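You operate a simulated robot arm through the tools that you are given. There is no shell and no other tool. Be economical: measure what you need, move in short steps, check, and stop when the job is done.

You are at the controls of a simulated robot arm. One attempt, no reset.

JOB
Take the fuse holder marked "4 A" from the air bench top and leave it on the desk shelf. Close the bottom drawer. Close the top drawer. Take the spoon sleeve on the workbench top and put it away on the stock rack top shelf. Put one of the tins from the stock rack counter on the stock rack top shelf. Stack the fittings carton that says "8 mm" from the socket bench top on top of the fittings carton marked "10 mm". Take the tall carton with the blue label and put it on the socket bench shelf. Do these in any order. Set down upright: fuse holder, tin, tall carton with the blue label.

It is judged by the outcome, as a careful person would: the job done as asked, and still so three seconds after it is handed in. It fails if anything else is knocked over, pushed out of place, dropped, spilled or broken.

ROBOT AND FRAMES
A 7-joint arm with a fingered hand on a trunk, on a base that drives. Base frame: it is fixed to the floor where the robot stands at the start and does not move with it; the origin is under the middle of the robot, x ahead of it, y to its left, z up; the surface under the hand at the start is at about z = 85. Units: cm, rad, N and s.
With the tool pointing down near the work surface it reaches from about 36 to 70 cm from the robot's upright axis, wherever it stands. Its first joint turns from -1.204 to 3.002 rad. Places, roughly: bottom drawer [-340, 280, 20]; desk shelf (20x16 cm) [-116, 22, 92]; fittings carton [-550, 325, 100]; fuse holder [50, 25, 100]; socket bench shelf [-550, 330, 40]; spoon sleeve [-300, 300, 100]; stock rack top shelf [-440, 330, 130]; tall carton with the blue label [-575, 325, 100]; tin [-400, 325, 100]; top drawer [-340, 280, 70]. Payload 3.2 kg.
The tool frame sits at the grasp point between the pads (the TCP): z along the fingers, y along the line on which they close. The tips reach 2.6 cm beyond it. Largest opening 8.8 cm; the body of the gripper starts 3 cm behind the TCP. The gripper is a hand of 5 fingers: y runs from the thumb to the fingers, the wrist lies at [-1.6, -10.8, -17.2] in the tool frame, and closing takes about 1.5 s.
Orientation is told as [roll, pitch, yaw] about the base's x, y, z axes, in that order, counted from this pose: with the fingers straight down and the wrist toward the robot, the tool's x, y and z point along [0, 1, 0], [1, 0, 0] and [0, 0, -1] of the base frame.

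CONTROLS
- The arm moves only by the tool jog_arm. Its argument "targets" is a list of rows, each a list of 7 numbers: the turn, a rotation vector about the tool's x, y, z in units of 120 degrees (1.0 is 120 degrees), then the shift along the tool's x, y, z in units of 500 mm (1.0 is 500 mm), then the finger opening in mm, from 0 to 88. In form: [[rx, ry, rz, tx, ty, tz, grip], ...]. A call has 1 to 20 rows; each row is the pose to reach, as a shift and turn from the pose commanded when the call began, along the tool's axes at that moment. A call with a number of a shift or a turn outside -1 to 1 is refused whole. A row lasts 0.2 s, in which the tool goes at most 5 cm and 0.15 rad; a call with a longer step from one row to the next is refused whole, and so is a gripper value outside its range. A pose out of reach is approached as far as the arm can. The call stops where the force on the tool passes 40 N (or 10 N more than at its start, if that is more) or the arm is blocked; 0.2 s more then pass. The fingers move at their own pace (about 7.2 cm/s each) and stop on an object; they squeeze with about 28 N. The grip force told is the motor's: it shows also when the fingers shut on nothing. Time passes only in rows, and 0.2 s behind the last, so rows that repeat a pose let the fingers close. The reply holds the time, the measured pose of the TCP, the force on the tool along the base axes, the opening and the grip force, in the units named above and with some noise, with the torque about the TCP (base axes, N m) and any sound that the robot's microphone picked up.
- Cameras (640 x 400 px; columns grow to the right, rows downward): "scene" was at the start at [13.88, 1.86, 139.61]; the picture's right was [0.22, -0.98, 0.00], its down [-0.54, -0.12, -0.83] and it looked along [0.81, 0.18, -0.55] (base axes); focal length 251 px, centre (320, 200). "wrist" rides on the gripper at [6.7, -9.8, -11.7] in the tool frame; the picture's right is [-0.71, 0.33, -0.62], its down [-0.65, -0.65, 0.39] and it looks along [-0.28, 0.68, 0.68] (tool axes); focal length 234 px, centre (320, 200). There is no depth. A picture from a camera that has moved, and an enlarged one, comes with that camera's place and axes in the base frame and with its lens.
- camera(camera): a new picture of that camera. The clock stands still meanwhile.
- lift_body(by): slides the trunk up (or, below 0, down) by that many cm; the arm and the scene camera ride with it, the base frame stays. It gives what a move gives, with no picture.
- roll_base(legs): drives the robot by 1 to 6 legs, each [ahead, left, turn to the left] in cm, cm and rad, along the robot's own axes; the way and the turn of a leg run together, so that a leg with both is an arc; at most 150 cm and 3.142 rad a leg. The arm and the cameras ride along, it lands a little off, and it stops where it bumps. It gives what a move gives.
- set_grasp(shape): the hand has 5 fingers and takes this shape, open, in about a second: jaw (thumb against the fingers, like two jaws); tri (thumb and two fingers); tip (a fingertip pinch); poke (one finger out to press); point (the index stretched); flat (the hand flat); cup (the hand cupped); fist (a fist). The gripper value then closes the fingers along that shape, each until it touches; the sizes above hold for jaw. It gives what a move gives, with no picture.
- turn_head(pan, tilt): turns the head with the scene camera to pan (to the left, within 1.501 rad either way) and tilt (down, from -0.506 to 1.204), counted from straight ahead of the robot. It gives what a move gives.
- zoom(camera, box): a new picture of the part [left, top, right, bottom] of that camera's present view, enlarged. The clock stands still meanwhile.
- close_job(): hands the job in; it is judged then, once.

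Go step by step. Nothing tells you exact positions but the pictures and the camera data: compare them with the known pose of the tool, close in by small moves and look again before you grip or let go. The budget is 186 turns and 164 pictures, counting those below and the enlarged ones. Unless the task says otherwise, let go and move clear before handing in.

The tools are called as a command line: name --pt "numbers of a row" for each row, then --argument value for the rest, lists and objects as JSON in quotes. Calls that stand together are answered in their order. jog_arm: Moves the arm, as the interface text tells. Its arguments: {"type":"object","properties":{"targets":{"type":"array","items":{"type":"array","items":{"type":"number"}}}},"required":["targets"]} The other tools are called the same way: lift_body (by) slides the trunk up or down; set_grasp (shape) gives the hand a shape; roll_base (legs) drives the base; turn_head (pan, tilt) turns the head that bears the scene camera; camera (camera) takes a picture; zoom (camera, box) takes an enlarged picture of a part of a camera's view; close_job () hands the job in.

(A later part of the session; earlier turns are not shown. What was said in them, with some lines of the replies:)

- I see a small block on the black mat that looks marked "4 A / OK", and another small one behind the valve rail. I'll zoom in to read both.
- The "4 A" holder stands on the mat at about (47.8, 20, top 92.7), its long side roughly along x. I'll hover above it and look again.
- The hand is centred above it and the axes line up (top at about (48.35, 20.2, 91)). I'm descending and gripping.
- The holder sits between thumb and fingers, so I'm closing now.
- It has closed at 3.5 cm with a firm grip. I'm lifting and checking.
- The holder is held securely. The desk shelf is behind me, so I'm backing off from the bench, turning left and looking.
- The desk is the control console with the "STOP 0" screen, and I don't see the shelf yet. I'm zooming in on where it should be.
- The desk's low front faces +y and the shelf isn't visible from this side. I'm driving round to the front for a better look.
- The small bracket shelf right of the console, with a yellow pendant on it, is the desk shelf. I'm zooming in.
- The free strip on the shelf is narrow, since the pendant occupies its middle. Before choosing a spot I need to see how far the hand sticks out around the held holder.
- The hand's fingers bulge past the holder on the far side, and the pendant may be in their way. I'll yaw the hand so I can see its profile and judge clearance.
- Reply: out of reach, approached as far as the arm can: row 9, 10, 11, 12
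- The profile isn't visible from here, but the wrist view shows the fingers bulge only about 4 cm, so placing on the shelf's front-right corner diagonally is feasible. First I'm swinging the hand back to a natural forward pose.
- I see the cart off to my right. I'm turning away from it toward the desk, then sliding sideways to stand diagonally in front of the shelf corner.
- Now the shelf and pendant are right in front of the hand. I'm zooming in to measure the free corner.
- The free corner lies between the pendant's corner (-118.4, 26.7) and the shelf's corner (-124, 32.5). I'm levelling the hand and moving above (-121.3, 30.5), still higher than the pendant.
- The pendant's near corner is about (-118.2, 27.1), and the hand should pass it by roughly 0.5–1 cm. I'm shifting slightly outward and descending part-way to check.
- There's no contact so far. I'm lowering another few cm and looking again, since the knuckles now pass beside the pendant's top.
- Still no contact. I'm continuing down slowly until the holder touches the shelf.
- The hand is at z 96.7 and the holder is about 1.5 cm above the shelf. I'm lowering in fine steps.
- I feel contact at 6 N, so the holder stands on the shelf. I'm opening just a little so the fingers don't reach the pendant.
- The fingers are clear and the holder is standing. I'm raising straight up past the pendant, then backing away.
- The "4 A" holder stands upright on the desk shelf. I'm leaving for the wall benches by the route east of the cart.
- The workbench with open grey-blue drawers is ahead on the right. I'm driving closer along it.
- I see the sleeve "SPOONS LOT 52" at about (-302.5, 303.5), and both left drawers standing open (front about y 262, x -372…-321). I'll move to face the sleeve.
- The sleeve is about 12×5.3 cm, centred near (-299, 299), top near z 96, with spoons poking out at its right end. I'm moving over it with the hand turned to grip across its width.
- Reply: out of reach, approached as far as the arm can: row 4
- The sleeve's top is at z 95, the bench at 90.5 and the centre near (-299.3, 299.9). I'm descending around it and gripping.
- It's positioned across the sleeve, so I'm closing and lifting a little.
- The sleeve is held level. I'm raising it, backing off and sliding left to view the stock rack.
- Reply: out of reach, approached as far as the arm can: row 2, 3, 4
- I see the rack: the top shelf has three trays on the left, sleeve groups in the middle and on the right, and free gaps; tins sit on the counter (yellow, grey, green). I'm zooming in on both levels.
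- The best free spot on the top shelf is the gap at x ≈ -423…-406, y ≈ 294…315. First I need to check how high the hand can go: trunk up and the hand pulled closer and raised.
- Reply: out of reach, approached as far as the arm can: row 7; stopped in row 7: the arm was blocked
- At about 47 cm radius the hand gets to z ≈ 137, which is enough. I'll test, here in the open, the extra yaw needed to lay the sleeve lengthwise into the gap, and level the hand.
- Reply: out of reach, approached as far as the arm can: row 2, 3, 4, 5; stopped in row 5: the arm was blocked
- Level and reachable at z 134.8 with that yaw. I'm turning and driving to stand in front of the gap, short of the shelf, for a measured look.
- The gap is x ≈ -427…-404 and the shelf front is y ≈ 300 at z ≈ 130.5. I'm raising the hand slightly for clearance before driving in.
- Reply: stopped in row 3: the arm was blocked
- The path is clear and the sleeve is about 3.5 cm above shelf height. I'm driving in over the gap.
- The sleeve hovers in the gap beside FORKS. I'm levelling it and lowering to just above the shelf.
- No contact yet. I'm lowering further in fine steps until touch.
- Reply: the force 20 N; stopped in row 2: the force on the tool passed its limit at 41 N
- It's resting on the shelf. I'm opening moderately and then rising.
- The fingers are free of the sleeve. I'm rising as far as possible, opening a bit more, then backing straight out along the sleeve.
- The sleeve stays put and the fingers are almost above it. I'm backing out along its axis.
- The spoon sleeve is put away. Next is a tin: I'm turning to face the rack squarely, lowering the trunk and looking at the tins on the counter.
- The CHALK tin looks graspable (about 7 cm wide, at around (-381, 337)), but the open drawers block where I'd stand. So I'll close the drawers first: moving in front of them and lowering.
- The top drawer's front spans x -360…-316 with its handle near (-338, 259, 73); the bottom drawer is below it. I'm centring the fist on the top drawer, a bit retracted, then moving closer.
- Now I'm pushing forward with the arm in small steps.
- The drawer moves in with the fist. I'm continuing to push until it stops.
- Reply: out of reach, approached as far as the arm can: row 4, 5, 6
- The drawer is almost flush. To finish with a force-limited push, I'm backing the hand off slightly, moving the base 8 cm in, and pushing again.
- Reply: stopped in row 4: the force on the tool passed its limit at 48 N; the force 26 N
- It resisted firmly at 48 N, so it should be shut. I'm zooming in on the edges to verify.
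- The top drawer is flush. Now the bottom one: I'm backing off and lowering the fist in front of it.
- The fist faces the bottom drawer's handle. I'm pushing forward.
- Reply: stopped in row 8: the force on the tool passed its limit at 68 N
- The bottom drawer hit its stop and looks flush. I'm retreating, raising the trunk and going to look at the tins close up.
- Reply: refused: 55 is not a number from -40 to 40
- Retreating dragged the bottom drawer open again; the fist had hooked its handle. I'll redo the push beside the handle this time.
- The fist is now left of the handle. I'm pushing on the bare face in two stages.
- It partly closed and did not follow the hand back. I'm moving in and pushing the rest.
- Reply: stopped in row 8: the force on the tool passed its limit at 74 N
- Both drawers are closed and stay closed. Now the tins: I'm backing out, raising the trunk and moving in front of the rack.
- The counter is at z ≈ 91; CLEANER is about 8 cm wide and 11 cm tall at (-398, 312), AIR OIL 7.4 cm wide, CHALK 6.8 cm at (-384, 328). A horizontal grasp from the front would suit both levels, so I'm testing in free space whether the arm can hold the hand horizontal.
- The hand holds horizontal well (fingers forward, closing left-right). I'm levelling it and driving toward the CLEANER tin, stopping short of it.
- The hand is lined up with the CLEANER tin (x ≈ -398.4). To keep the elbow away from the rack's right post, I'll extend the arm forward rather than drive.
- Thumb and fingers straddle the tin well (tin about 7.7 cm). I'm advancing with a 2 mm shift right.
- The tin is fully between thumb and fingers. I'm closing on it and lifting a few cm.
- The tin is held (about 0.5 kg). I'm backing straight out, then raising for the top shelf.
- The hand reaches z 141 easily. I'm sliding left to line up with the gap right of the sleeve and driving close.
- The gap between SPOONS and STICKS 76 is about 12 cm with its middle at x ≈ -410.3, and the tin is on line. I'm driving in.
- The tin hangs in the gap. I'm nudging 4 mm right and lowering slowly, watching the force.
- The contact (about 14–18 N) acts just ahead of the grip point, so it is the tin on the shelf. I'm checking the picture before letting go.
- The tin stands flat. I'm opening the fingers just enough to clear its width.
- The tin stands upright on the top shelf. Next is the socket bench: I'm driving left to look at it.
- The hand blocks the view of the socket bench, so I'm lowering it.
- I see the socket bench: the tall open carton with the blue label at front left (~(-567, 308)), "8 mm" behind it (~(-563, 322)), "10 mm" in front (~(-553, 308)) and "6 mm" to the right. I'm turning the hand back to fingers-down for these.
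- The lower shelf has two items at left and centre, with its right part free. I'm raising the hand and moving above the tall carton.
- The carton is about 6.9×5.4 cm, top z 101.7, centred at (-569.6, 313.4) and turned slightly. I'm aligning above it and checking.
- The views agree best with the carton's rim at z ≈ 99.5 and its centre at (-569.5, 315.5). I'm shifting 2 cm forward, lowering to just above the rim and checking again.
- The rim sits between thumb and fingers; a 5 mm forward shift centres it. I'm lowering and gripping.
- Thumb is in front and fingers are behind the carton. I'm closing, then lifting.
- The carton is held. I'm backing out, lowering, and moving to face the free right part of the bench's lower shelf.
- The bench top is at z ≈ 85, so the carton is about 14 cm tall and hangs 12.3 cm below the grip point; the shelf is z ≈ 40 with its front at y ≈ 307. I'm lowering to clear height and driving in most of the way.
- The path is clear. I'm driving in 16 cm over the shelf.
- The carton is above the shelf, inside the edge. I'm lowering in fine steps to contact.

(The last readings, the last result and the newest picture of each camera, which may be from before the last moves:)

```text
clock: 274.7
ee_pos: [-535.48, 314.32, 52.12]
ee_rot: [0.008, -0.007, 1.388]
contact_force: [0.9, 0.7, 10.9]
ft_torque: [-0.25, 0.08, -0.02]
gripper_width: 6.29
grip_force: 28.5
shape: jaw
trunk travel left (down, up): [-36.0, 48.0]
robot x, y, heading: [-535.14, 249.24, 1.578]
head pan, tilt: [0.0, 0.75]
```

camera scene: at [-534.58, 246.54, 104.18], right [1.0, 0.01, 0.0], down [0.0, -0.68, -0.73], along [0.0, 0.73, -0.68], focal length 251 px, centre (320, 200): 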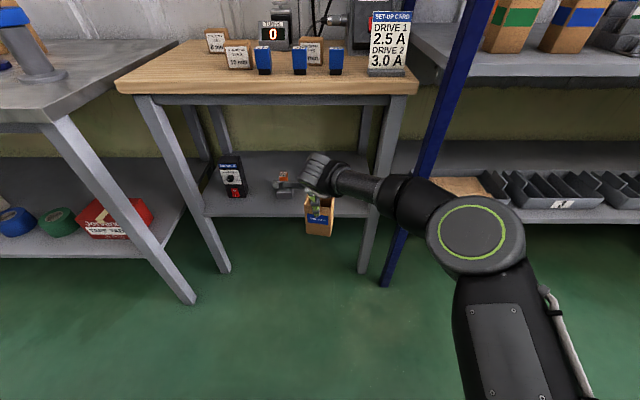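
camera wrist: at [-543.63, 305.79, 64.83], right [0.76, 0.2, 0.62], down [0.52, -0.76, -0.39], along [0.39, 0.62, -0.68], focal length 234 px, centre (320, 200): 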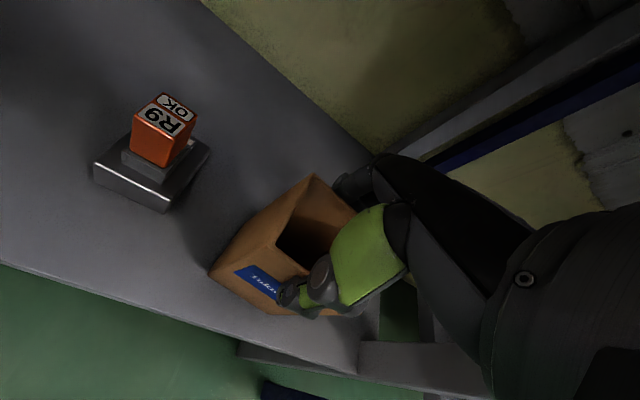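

Contact at 11 N, so the carton stands on the shelf. I'm releasing and rising clear.

jog_arm --pt "0 0 0 0 0 -0.003 70" --pt "0 0 0 0 0 -0.003 80" --pt "0 0 0 0 0 -0.003 82" --pt "0 0 0 0 0 -0.003 82" --pt "0 0 0 0 0 -0.03 82" --pt "0 0 0 0 0 -0.07 82" --pt "0 0 0 0 0 -0.12 82" --pt "0 0 0 0 0 -0.16 82"

camera --camera "wrist"

```text
clock: 276.5
ee_pos: [-535.48, 314.28, 59.9]
ee_rot: [0.006, 0.0, 1.389]
contact_force: [-0.4, 0.1, -0.9]
ft_torque: [0.01, -0.01, -0.01]
gripper_width: 8.19
grip_force: 0.2
shape: jaw
trunk travel left (down, up): [-36.0, 48.0]
robot x, y, heading: [-534.76, 249.12, 1.582]
head pan, tilt: [0.0, 0.75]
```

```text
34 pictures are left
camera wrist: at [-543.61, 305.79, 71.45], right [0.76, 0.2, 0.62], down [0.52, -0.76, -0.39], along [0.39, 0.62, -0.68], focal length 234 px, centre (320, 200)
```

wrist: 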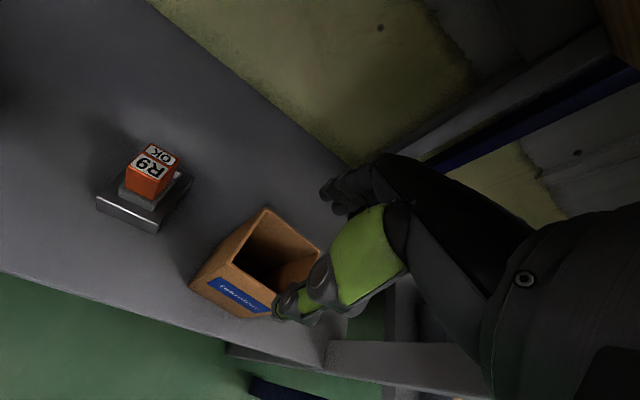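

The carton stands upright on the lower shelf and the fingertips are above its rim. I'm backing out, raising, and lining up for the "8 mm" carton.

roll_base --legs '[[-50, 0, 0]]'

lift_body --by 40

lift_body --by 8

roll_base --legs '[[0, 27, 0]]'

turn_head --pan -0.1 --tilt 0.75

camera --camera "scene"

```text
clock: 279.5
ee_pos: [-534.79, 264.44, 59.96]
ee_rot: [0.007, 0.0, 1.384]
contact_force: [0.0, -0.7, 0.2]
ft_torque: [0.03, -0.03, 0.02]
gripper_width: 8.18
grip_force: 0.1
shape: jaw
trunk travel left (down, up): [-36.0, 48.0]
robot x, y, heading: [-534.76, 199.36, 1.578]
head pan, tilt: [0.0, 0.75]
```

```text
clock: 283.3
ee_pos: [-534.83, 264.5, 99.9]
ee_rot: [0.006, 0.0, 1.384]
contact_force: [-1.1, 0.2, -0.8]
ft_torque: [0.03, -0.05, -0.01]
gripper_width: 8.18
grip_force: 0.1
shape: jaw
trunk travel left (down, up): [-76.0, 8.0]
robot x, y, heading: [-534.52, 199.19, 1.578]
head pan, tilt: [0.0, 0.75]
```

```text
clock: 284.5
ee_pos: [-534.8, 264.49, 107.87]
ee_rot: [0.006, 0.0, 1.384]
contact_force: [-0.2, 0.3, -0.3]
ft_torque: [0.01, 0.01, -0.01]
gripper_width: 8.18
grip_force: 0.1
shape: jaw
trunk travel left (down, up): [-84.0, 0.0]
robot x, y, heading: [-534.45, 199.26, 1.573]
head pan, tilt: [0.0, 0.75]
```

```text
clock: 286.4
ee_pos: [-561.54, 264.37, 107.88]
ee_rot: [0.004, 0.001, 1.384]
contact_force: [0.2, 0.8, 0.9]
ft_torque: [0.0, -0.01, -0.02]
gripper_width: 8.19
grip_force: 0.1
shape: jaw
trunk travel left (down, up): [-84.0, 0.0]
robot x, y, heading: [-561.35, 199.27, 1.574]
head pan, tilt: [0.0, 0.75]
```

```text
clock: 287.1
ee_pos: [-561.75, 264.3, 107.83]
ee_rot: [0.005, 0.0, 1.384]
contact_force: [0.9, -1.0, 0.4]
ft_torque: [-0.03, 0.04, 0.02]
gripper_width: 8.21
grip_force: 0.0
shape: jaw
trunk travel left (down, up): [-84.0, 0.0]
robot x, y, heading: [-561.7, 199.12, 1.577]
head pan, tilt: [-0.099, 0.75]
```

```text
33 pictures are left
camera scene: at [-560.46, 212.59, 152.17], right [1.0, -0.09, 0.0], down [-0.06, -0.68, -0.73], along [0.07, 0.73, -0.68], focal length 251 px, centre (320, 200)
```

scene: 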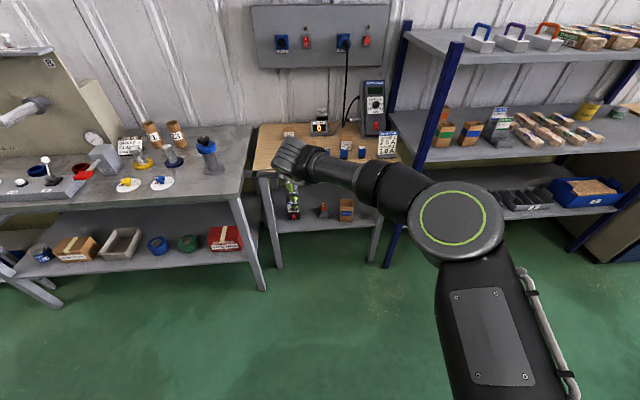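

The tall carton shows upright on the lower shelf. The "8 mm" box should be at about (-565, 333.5), top z 90, and "10 mm" at (-555, 317.7). I'm driving in above them for a close look.

roll_base --legs '[[0, -5, 0], [62, 0, 0]]'

zoom --camera "wrist" --box '[140, 100, 400, 340]'

zoom --camera "scene" --box '[230, 80, 430, 220]'

```text
clock: 291.1
ee_pos: [-556.71, 326.33, 108.02]
ee_rot: [0.006, 0.0, 1.382]
contact_force: [-0.3, -0.2, -0.7]
ft_torque: [-0.01, 0.02, 0.02]
gripper_width: 8.2
grip_force: 0.1
shape: jaw
trunk travel left (down, up): [-84.0, 0.0]
robot x, y, heading: [-556.78, 261.69, 1.571]
head pan, tilt: [-0.099, 0.75]
```

```text
1.67 times, centred on (270, 220) of wrist
camera zoom: at [-564.95, 317.96, 119.45], right [0.76, 0.19, 0.62], down [0.51, -0.76, -0.39], along [0.4, 0.62, -0.68], focal length 390 px, centre (403, 167)
```

zoom: 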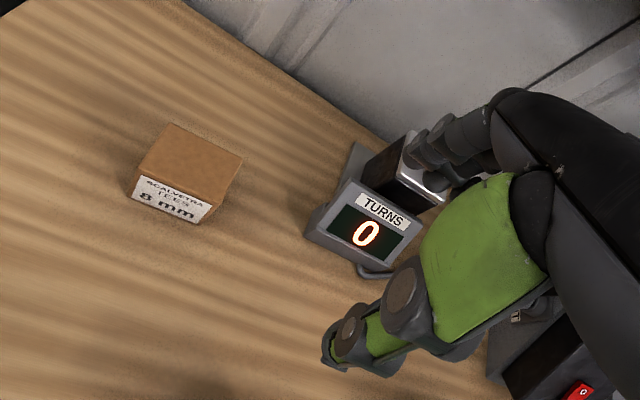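

```text
2.86 times, centred on (330, 150) of scene
camera zoom: at [-555.59, 274.62, 152.17], right [1.0, -0.1, 0.0], down [-0.07, -0.68, -0.73], along [0.07, 0.73, -0.68], focal length 716 px, centre (291, 343)
```

zoom: 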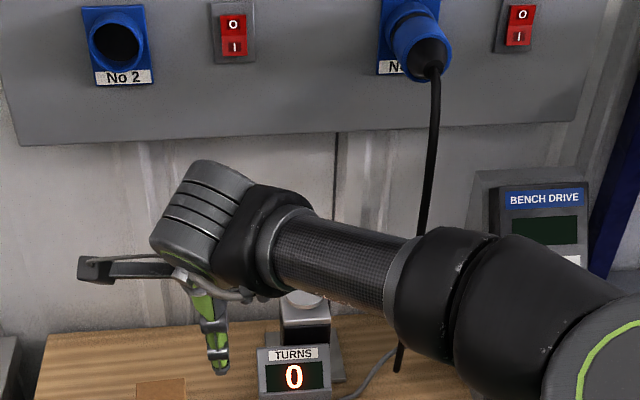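

The "8 mm" box is square to the bench at (-565.3, 333.1), 5.3×5 cm. I'm moving the base 7 cm closer, then the hand over the box.

roll_base --legs '[[7, 0, 0]]'

jog_arm --pt "0 0 -0.03 0.056 -0.011 0 88" --pt "0 0 -0.06 0.112 -0.022 0.03 88" --pt "0 0 -0.086 0.168 -0.034 0.09 88" --pt "0 0 -0.086 0.168 -0.034 0.15 88"

zoom --camera "wrist" --box '[160, 120, 400, 340]'

```text
clock: 292.1
ee_pos: [-556.84, 333.33, 107.95]
ee_rot: [0.007, 0.0, 1.38]
contact_force: [0.0, 0.2, -0.3]
ft_torque: [0.0, 0.02, -0.01]
gripper_width: 8.19
grip_force: 0.1
shape: jaw
trunk travel left (down, up): [-84.0, 0.0]
robot x, y, heading: [-556.67, 268.29, 1.573]
head pan, tilt: [-0.099, 0.75]
```

```text
clock: 293.1
ee_pos: [-565.43, 333.44, 100.47]
ee_rot: [0.008, -0.001, 1.56]
contact_force: [-0.3, -0.1, -0.7]
ft_torque: [-0.04, 0.03, 0.03]
gripper_width: 8.75
grip_force: 0.1
shape: jaw
trunk travel left (down, up): [-84.0, 0.0]
robot x, y, heading: [-556.77, 268.21, 1.569]
head pan, tilt: [-0.099, 0.75]
```

```text
1.82 times, centred on (280, 230) of wrist
camera zoom: at [-571.94, 323.54, 111.96], right [0.71, 0.32, 0.62], down [0.64, -0.66, -0.39], along [0.28, 0.68, -0.68], focal length 426 px, centre (393, 146)
```

zoom: 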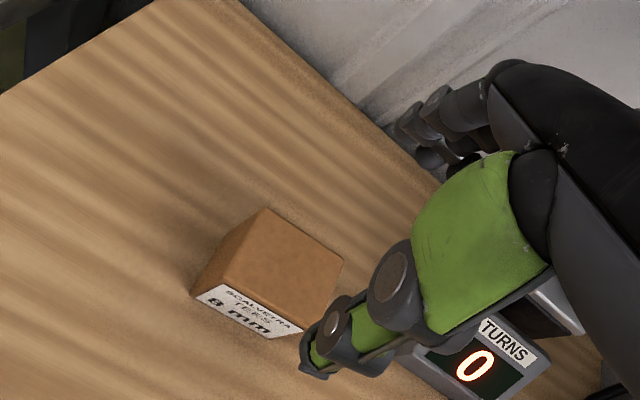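

The box is centred under the hand. I'm descending and gripping it near its middle.

jog_arm --pt "0 0 0 -0.003 -0.006 0.06 88" --pt "0 0 0 -0.003 -0.006 0.12 88" --pt "0 0 0 -0.003 -0.006 0.18 88" --pt "0 0 0 -0.003 -0.006 0.233 88"

zoom --camera "wrist" --box '[160, 120, 400, 340]'

```text
clock: 294.1
ee_pos: [-565.25, 333.07, 88.75]
ee_rot: [0.004, -0.003, 1.561]
contact_force: [0.0, 0.5, -0.5]
ft_torque: [-0.03, 0.05, 0.0]
gripper_width: 8.78
grip_force: 0.1
shape: jaw
trunk travel left (down, up): [-84.0, 0.0]
robot x, y, heading: [-556.79, 268.67, 1.569]
head pan, tilt: [-0.099, 0.75]
```

```text
1.82 times, centred on (280, 230) of wrist
camera zoom: at [-571.86, 323.33, 100.29], right [0.71, 0.32, 0.62], down [0.64, -0.66, -0.39], along [0.28, 0.68, -0.68], focal length 426 px, centre (393, 146)
```

zoom: 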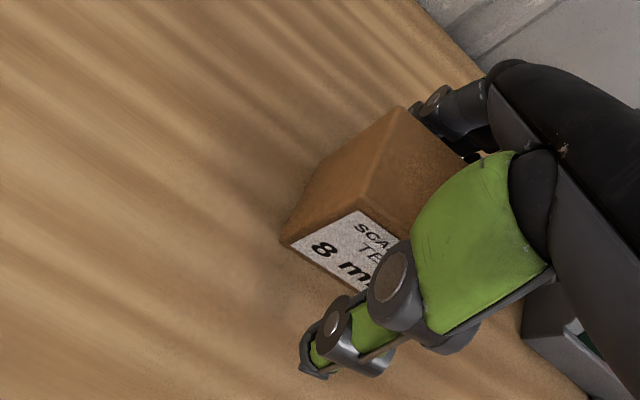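

jog_arm --pt "0 0 0 0 0 0 30" --pt "0 0 0 0 0 0 30" --pt "0 0 0 0 0 0 30" --pt "0 0 0 0 0 0 30" --pt "0 0 0 0 0 0 30" --pt "0 0 0 0 0 0 30" --pt "0 0 0 0 0 0 30" --pt "0 0 0 0 0 -0.04 30" --pt "0 0 0 0 0 -0.1 30" --pt "0 0 0 0 0 -0.17 30" --pt "0 0 0 0 0 -0.25 30"

camera --camera "wrist"

```text
clock: 296.5
ee_pos: [-565.08, 332.97, 101.24]
ee_rot: [0.005, 0.001, 1.563]
contact_force: [-0.4, -1.2, -0.7]
ft_torque: [0.04, -0.02, 0.0]
gripper_width: 3.93
grip_force: 27.8
shape: jaw
trunk travel left (down, up): [-84.0, 0.0]
robot x, y, heading: [-556.48, 268.23, 1.573]
head pan, tilt: [-0.099, 0.75]
```

```text
28 pictures are left
camera wrist: at [-571.8, 323.19, 112.9], right [0.71, 0.32, 0.62], down [0.64, -0.66, -0.39], along [0.28, 0.68, -0.68], focal length 234 px, centre (320, 200)
```

wrist: 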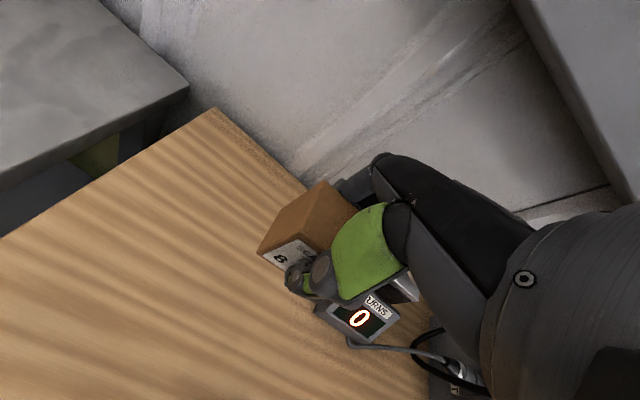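

The "8 mm" box is held. I'm backing off to get both cameras a clear view of the "10 mm" box.

roll_base --legs '[[-40, 0, 0], [0, -16, 0]]'

turn_head --pan 0.1 --tilt 0.7

camera --camera "scene"

zoom --camera "wrist" --box '[180, 20, 420, 240]'

```text
clock: 300.0
ee_pos: [-549.5, 292.97, 101.27]
ee_rot: [0.006, 0.0, 1.564]
contact_force: [-1.1, -0.2, -1.5]
ft_torque: [0.01, -0.03, 0.0]
gripper_width: 3.95
grip_force: 28.6
shape: jaw
trunk travel left (down, up): [-84.0, 0.0]
robot x, y, heading: [-540.74, 228.63, 1.578]
head pan, tilt: [-0.099, 0.75]
```

```text
clock: 300.7
ee_pos: [-549.44, 292.95, 101.38]
ee_rot: [0.005, 0.0, 1.566]
contact_force: [0.5, 0.5, -1.6]
ft_torque: [0.0, 0.0, 0.02]
gripper_width: 3.96
grip_force: 28.4
shape: jaw
trunk travel left (down, up): [-84.0, 0.0]
robot x, y, heading: [-540.69, 228.24, 1.579]
head pan, tilt: [0.099, 0.7]
```

```text
27 pictures are left
camera scene: at [-541.26, 241.75, 152.59], right [0.99, 0.1, 0.0], down [0.07, -0.64, -0.76], along [-0.08, 0.76, -0.64], focal length 251 px, centre (320, 200)
```

scene: 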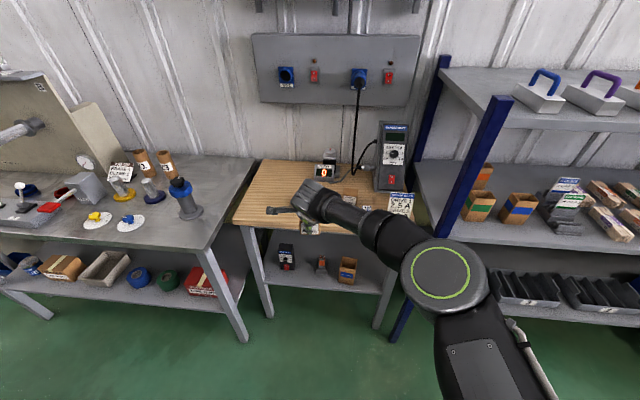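

```text
1.82 times, centred on (300, 130) of wrist
camera zoom: at [-555.99, 283.19, 112.84], right [0.71, 0.33, 0.62], down [0.64, -0.66, -0.39], along [0.28, 0.68, -0.68], focal length 426 px, centre (356, 327)
```

zoom: 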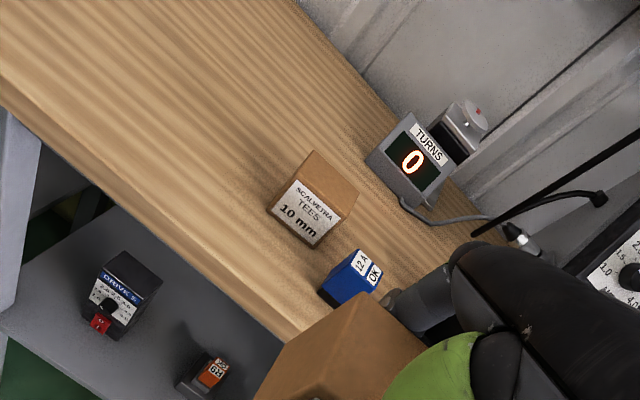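

"10 mm" is centred at (-555.1, 317.2), top z ≈ 90. I'm driving so the held box comes right above it.

roll_base --legs '[[24.3, 5.4, 0]]'

camera --camera "wrist"

camera --camera "scene"

```text
clock: 302.5
ee_pos: [-554.98, 316.98, 101.28]
ee_rot: [0.005, 0.001, 1.566]
contact_force: [-0.2, -0.3, -0.8]
ft_torque: [0.0, -0.02, 0.0]
gripper_width: 3.94
grip_force: 28.4
shape: jaw
trunk travel left (down, up): [-84.0, 0.0]
robot x, y, heading: [-546.2, 252.68, 1.576]
head pan, tilt: [0.099, 0.7]
```

```text
25 pictures are left
camera wrist: at [-561.55, 307.15, 112.87], right [0.71, 0.33, 0.62], down [0.64, -0.66, -0.39], along [0.28, 0.68, -0.68], focal length 234 px, centre (320, 200)
```

wrist: 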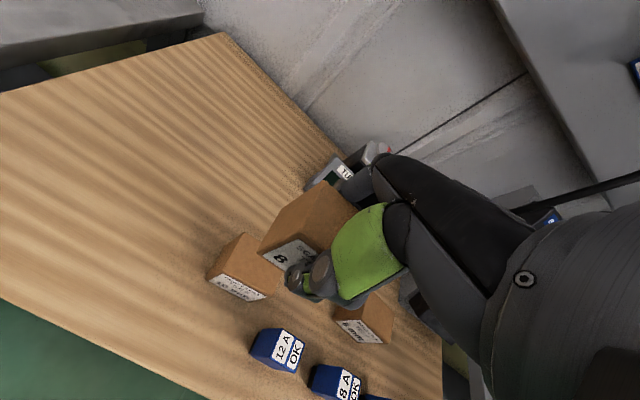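

```text
24 pictures are left
camera scene: at [-546.79, 265.72, 152.6], right [0.99, 0.11, 0.0], down [0.07, -0.64, -0.77], along [-0.08, 0.76, -0.64], focal length 251 px, centre (320, 200)
```

scene: 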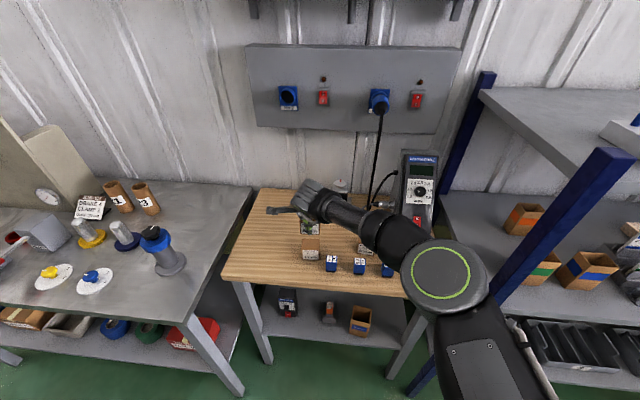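

I'm lowering to about 3 cm above it and checking alignment.

jog_arm --pt "0 0 -0.015 0.006 0 0.03 30" --pt "0 0 -0.03 0.006 0 0.06 30" --pt "0 0 -0.03 0.006 0 0.09 30"

zoom --camera "wrist" --box '[180, 150, 380, 330]'

zoom --camera "scene" --box '[270, 170, 390, 290]'

```text
clock: 303.3
ee_pos: [-555.27, 317.11, 96.7]
ee_rot: [0.003, 0.002, 1.629]
contact_force: [-0.1, 0.6, -1.8]
ft_torque: [-0.05, 0.01, -0.01]
gripper_width: 3.94
grip_force: 27.9
shape: jaw
trunk travel left (down, up): [-84.0, 0.0]
robot x, y, heading: [-546.3, 252.08, 1.576]
head pan, tilt: [0.099, 0.7]
```

```text
2.22 times, centred on (280, 240) of wrist
camera zoom: at [-561.22, 306.84, 108.28], right [0.69, 0.37, 0.62], down [0.68, -0.62, -0.39], along [0.24, 0.7, -0.68], focal length 520 px, centre (409, 111)
```

zoom: 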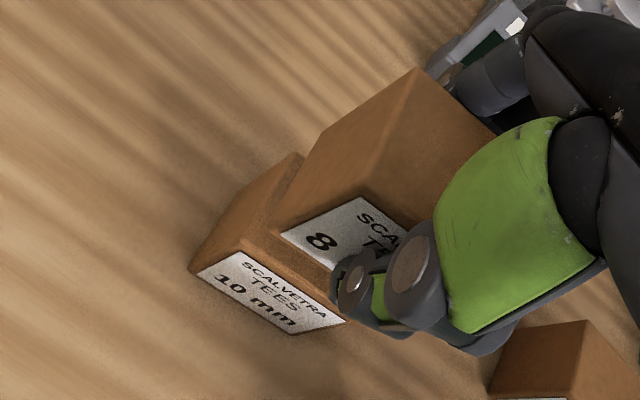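

```text
3.33 times, centred on (330, 230) of scene
camera zoom: at [-546.81, 265.8, 152.59], right [0.99, 0.11, 0.0], down [0.07, -0.64, -0.76], along [-0.08, 0.76, -0.64], focal length 835 px, centre (287, 100)
```

zoom: 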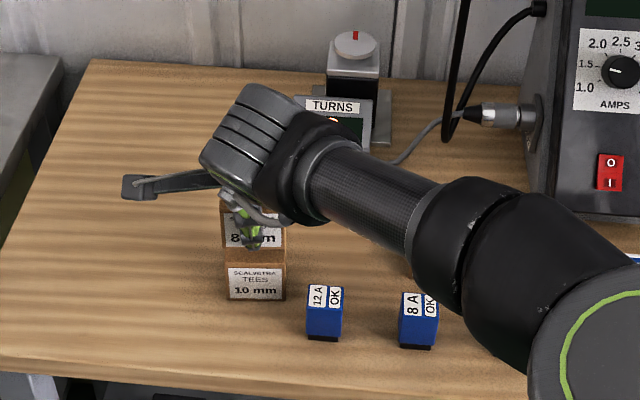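

The boxes line up within a few millimetres. I'm lowering to contact in fine steps.

jog_arm --pt "0 0 0 0 0 0.015 30" --pt "0 0 0 0 0 0.03 30" --pt "0 0 0 0 0 0.042 30"

jog_arm --pt "0 0 0 0 0 0.004 30" --pt "0 0 0 0 0 0.008 30"

jog_arm --pt "0 0 0 0 0 0.004 30" --pt "0 0 0 0 0 0.007 30"

```text
clock: 304.1
ee_pos: [-555.27, 317.03, 94.69]
ee_rot: [0.004, 0.0, 1.626]
contact_force: [0.2, 0.7, -0.6]
ft_torque: [-0.01, -0.02, -0.01]
gripper_width: 3.91
grip_force: 28.1
shape: jaw
trunk travel left (down, up): [-84.0, 0.0]
robot x, y, heading: [-546.07, 252.29, 1.577]
head pan, tilt: [0.099, 0.7]
```

```text
clock: 304.7
ee_pos: [-555.44, 316.91, 94.45]
ee_rot: [0.007, -0.005, 1.629]
contact_force: [-0.3, 0.1, 6.4]
ft_torque: [-0.18, 0.0, 0.0]
gripper_width: 3.92
grip_force: 27.7
shape: jaw
trunk travel left (down, up): [-84.0, 0.0]
robot x, y, heading: [-546.34, 252.46, 1.573]
head pan, tilt: [0.099, 0.7]
```

```text
clock: 305.3
ee_pos: [-555.38, 316.96, 94.45]
ee_rot: [0.006, -0.009, 1.629]
contact_force: [-1.2, 1.5, 21.0]
ft_torque: [-0.26, 0.02, 0.0]
gripper_width: 4.0
grip_force: 28.1
shape: jaw
trunk travel left (down, up): [-84.0, 0.0]
robot x, y, heading: [-546.13, 252.5, 1.573]
head pan, tilt: [0.099, 0.7]
```

It's in contact (21 N straight up). I'm easing off, opening gently and looking before rising.

jog_arm --pt "0 0 0 0 0 -0.007 30" --pt "0 0 0 0 0 -0.007 46" --pt "0 0 0 0 0 -0.007 58" --pt "0 0 0 0 0 -0.007 64" --pt "0 0 0 0 0 -0.007 64" --pt "0 0 0 0 0 -0.007 64"

zoom --camera "wrist" --box '[180, 150, 380, 330]'

```text
clock: 306.7
ee_pos: [-555.34, 317.05, 94.19]
ee_rot: [0.006, 0.0, 1.63]
contact_force: [0.3, -0.2, 0.6]
ft_torque: [-0.02, 0.02, -0.01]
gripper_width: 6.33
grip_force: 0.0
shape: jaw
trunk travel left (down, up): [-84.0, 0.0]
robot x, y, heading: [-546.33, 252.42, 1.574]
head pan, tilt: [0.099, 0.7]
```

```text
2.22 times, centred on (280, 240) of wrist
camera zoom: at [-561.27, 306.76, 105.83], right [0.69, 0.37, 0.62], down [0.68, -0.61, -0.39], along [0.24, 0.7, -0.68], focal length 520 px, centre (409, 111)
```

zoom: 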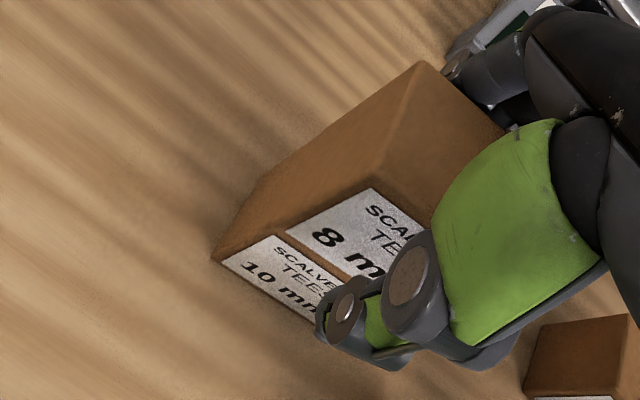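

Beautifully stacked and flush. I'm opening a little more, rising and backing away.

jog_arm --pt "0 0 0 0 0 0 76" --pt "0 0 0 0 0 0 76" --pt "0 0 0 0 0 -0.03 76" --pt "0 0 0 0 0 -0.08 76" --pt "0 0 0 0 0 -0.14 76" --pt "0 0 0 0 0 -0.22 76"

roll_base --legs '[[-45, 0, 0]]'

camera --camera "scene"

zoom --camera "wrist" --box '[120, 0, 420, 240]'

```text
clock: 308.1
ee_pos: [-555.34, 316.9, 105.3]
ee_rot: [0.003, 0.0, 1.631]
contact_force: [0.3, -0.8, 0.6]
ft_torque: [0.0, 0.0, 0.0]
gripper_width: 7.59
grip_force: 0.0
shape: jaw
trunk travel left (down, up): [-84.0, 0.0]
robot x, y, heading: [-546.25, 252.36, 1.578]
head pan, tilt: [0.099, 0.7]
```

```text
clock: 310.8
ee_pos: [-555.04, 272.13, 105.33]
ee_rot: [0.005, -0.001, 1.631]
contact_force: [-0.2, -0.1, 0.6]
ft_torque: [-0.04, 0.0, -0.01]
gripper_width: 7.57
grip_force: 0.0
shape: jaw
trunk travel left (down, up): [-84.0, 0.0]
robot x, y, heading: [-545.98, 207.71, 1.575]
head pan, tilt: [0.099, 0.7]
```

```text
20 pictures are left
camera scene: at [-546.51, 220.81, 152.59], right [0.99, 0.11, 0.0], down [0.07, -0.64, -0.76], along [-0.08, 0.76, -0.64], focal length 251 px, centre (320, 200)
```

scene: 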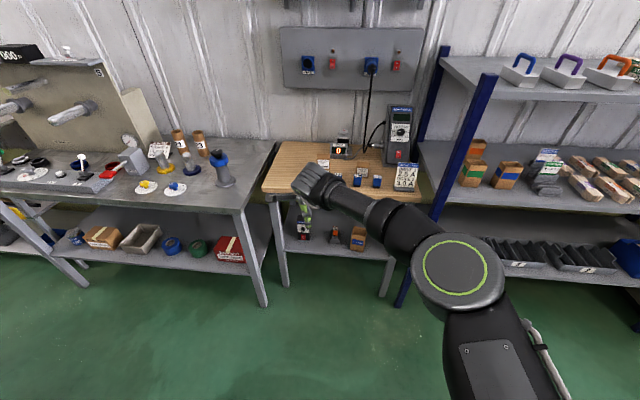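

```text
1.67 times, centred on (270, 120) of wrist
camera zoom: at [-560.96, 261.84, 116.81], right [0.69, 0.37, 0.62], down [0.68, -0.61, -0.39], along [0.24, 0.7, -0.68], focal length 390 px, centre (403, 333)
```

zoom: 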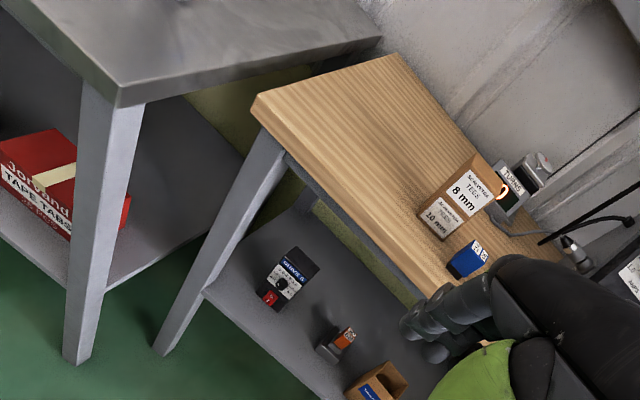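

The stack and the carton both look right. One last distant check to the right for the rack shelf and the drawers.

turn_head --pan -1.05 --tilt 0.3

zoom --camera "scene" --box '[120, 60, 520, 340]'

```text
clock: 312.2
ee_pos: [-554.97, 272.12, 105.3]
ee_rot: [0.007, 0.001, 1.631]
contact_force: [0.3, 0.0, -0.3]
ft_torque: [0.01, 0.02, -0.02]
gripper_width: 7.57
grip_force: 0.0
shape: jaw
trunk travel left (down, up): [-84.0, 0.0]
robot x, y, heading: [-545.75, 207.33, 1.578]
head pan, tilt: [-1.051, 0.3]
```

```text
1.43 times, centred on (320, 200) of scene
camera zoom: at [-537.54, 217.05, 156.2], right [0.5, -0.86, 0.0], down [-0.26, -0.15, -0.96], along [0.83, 0.48, -0.3], focal length 358 px, centre (320, 200)
```

zoom: 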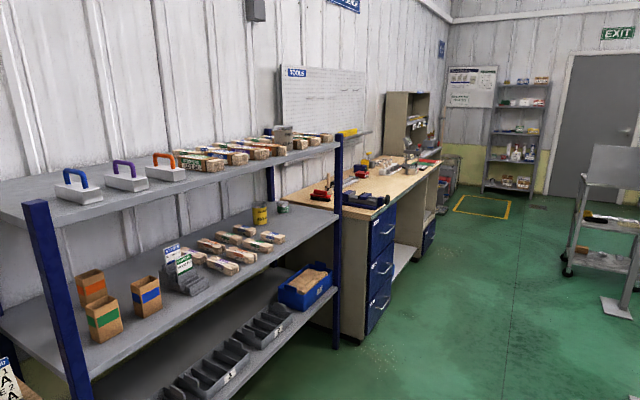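

All three left-hand drawers are flush, the tin and sleeve are on the top shelf, and the hand is empty and clear, so I'm handing in.

close_job

```text
The job is handed in.
```

The job is handed in with all seven tasks done, as far as the last pictures show:

- **Fuse holder:** the "4 A" stands upright on the desk shelf.
- **Drawers:** both are closed. I dragged the bottom one back open while pulling away, so I closed it a second time.
- **Spoon sleeve:** it is on the stock rack top shelf.
- **Tin:** I used the CLEANER tin; it stands upright on the same shelf.
- **Cartons:** "8 mm" is stacked on "10 mm".
- **Tall carton:** it stands upright on the socket bench shelf.
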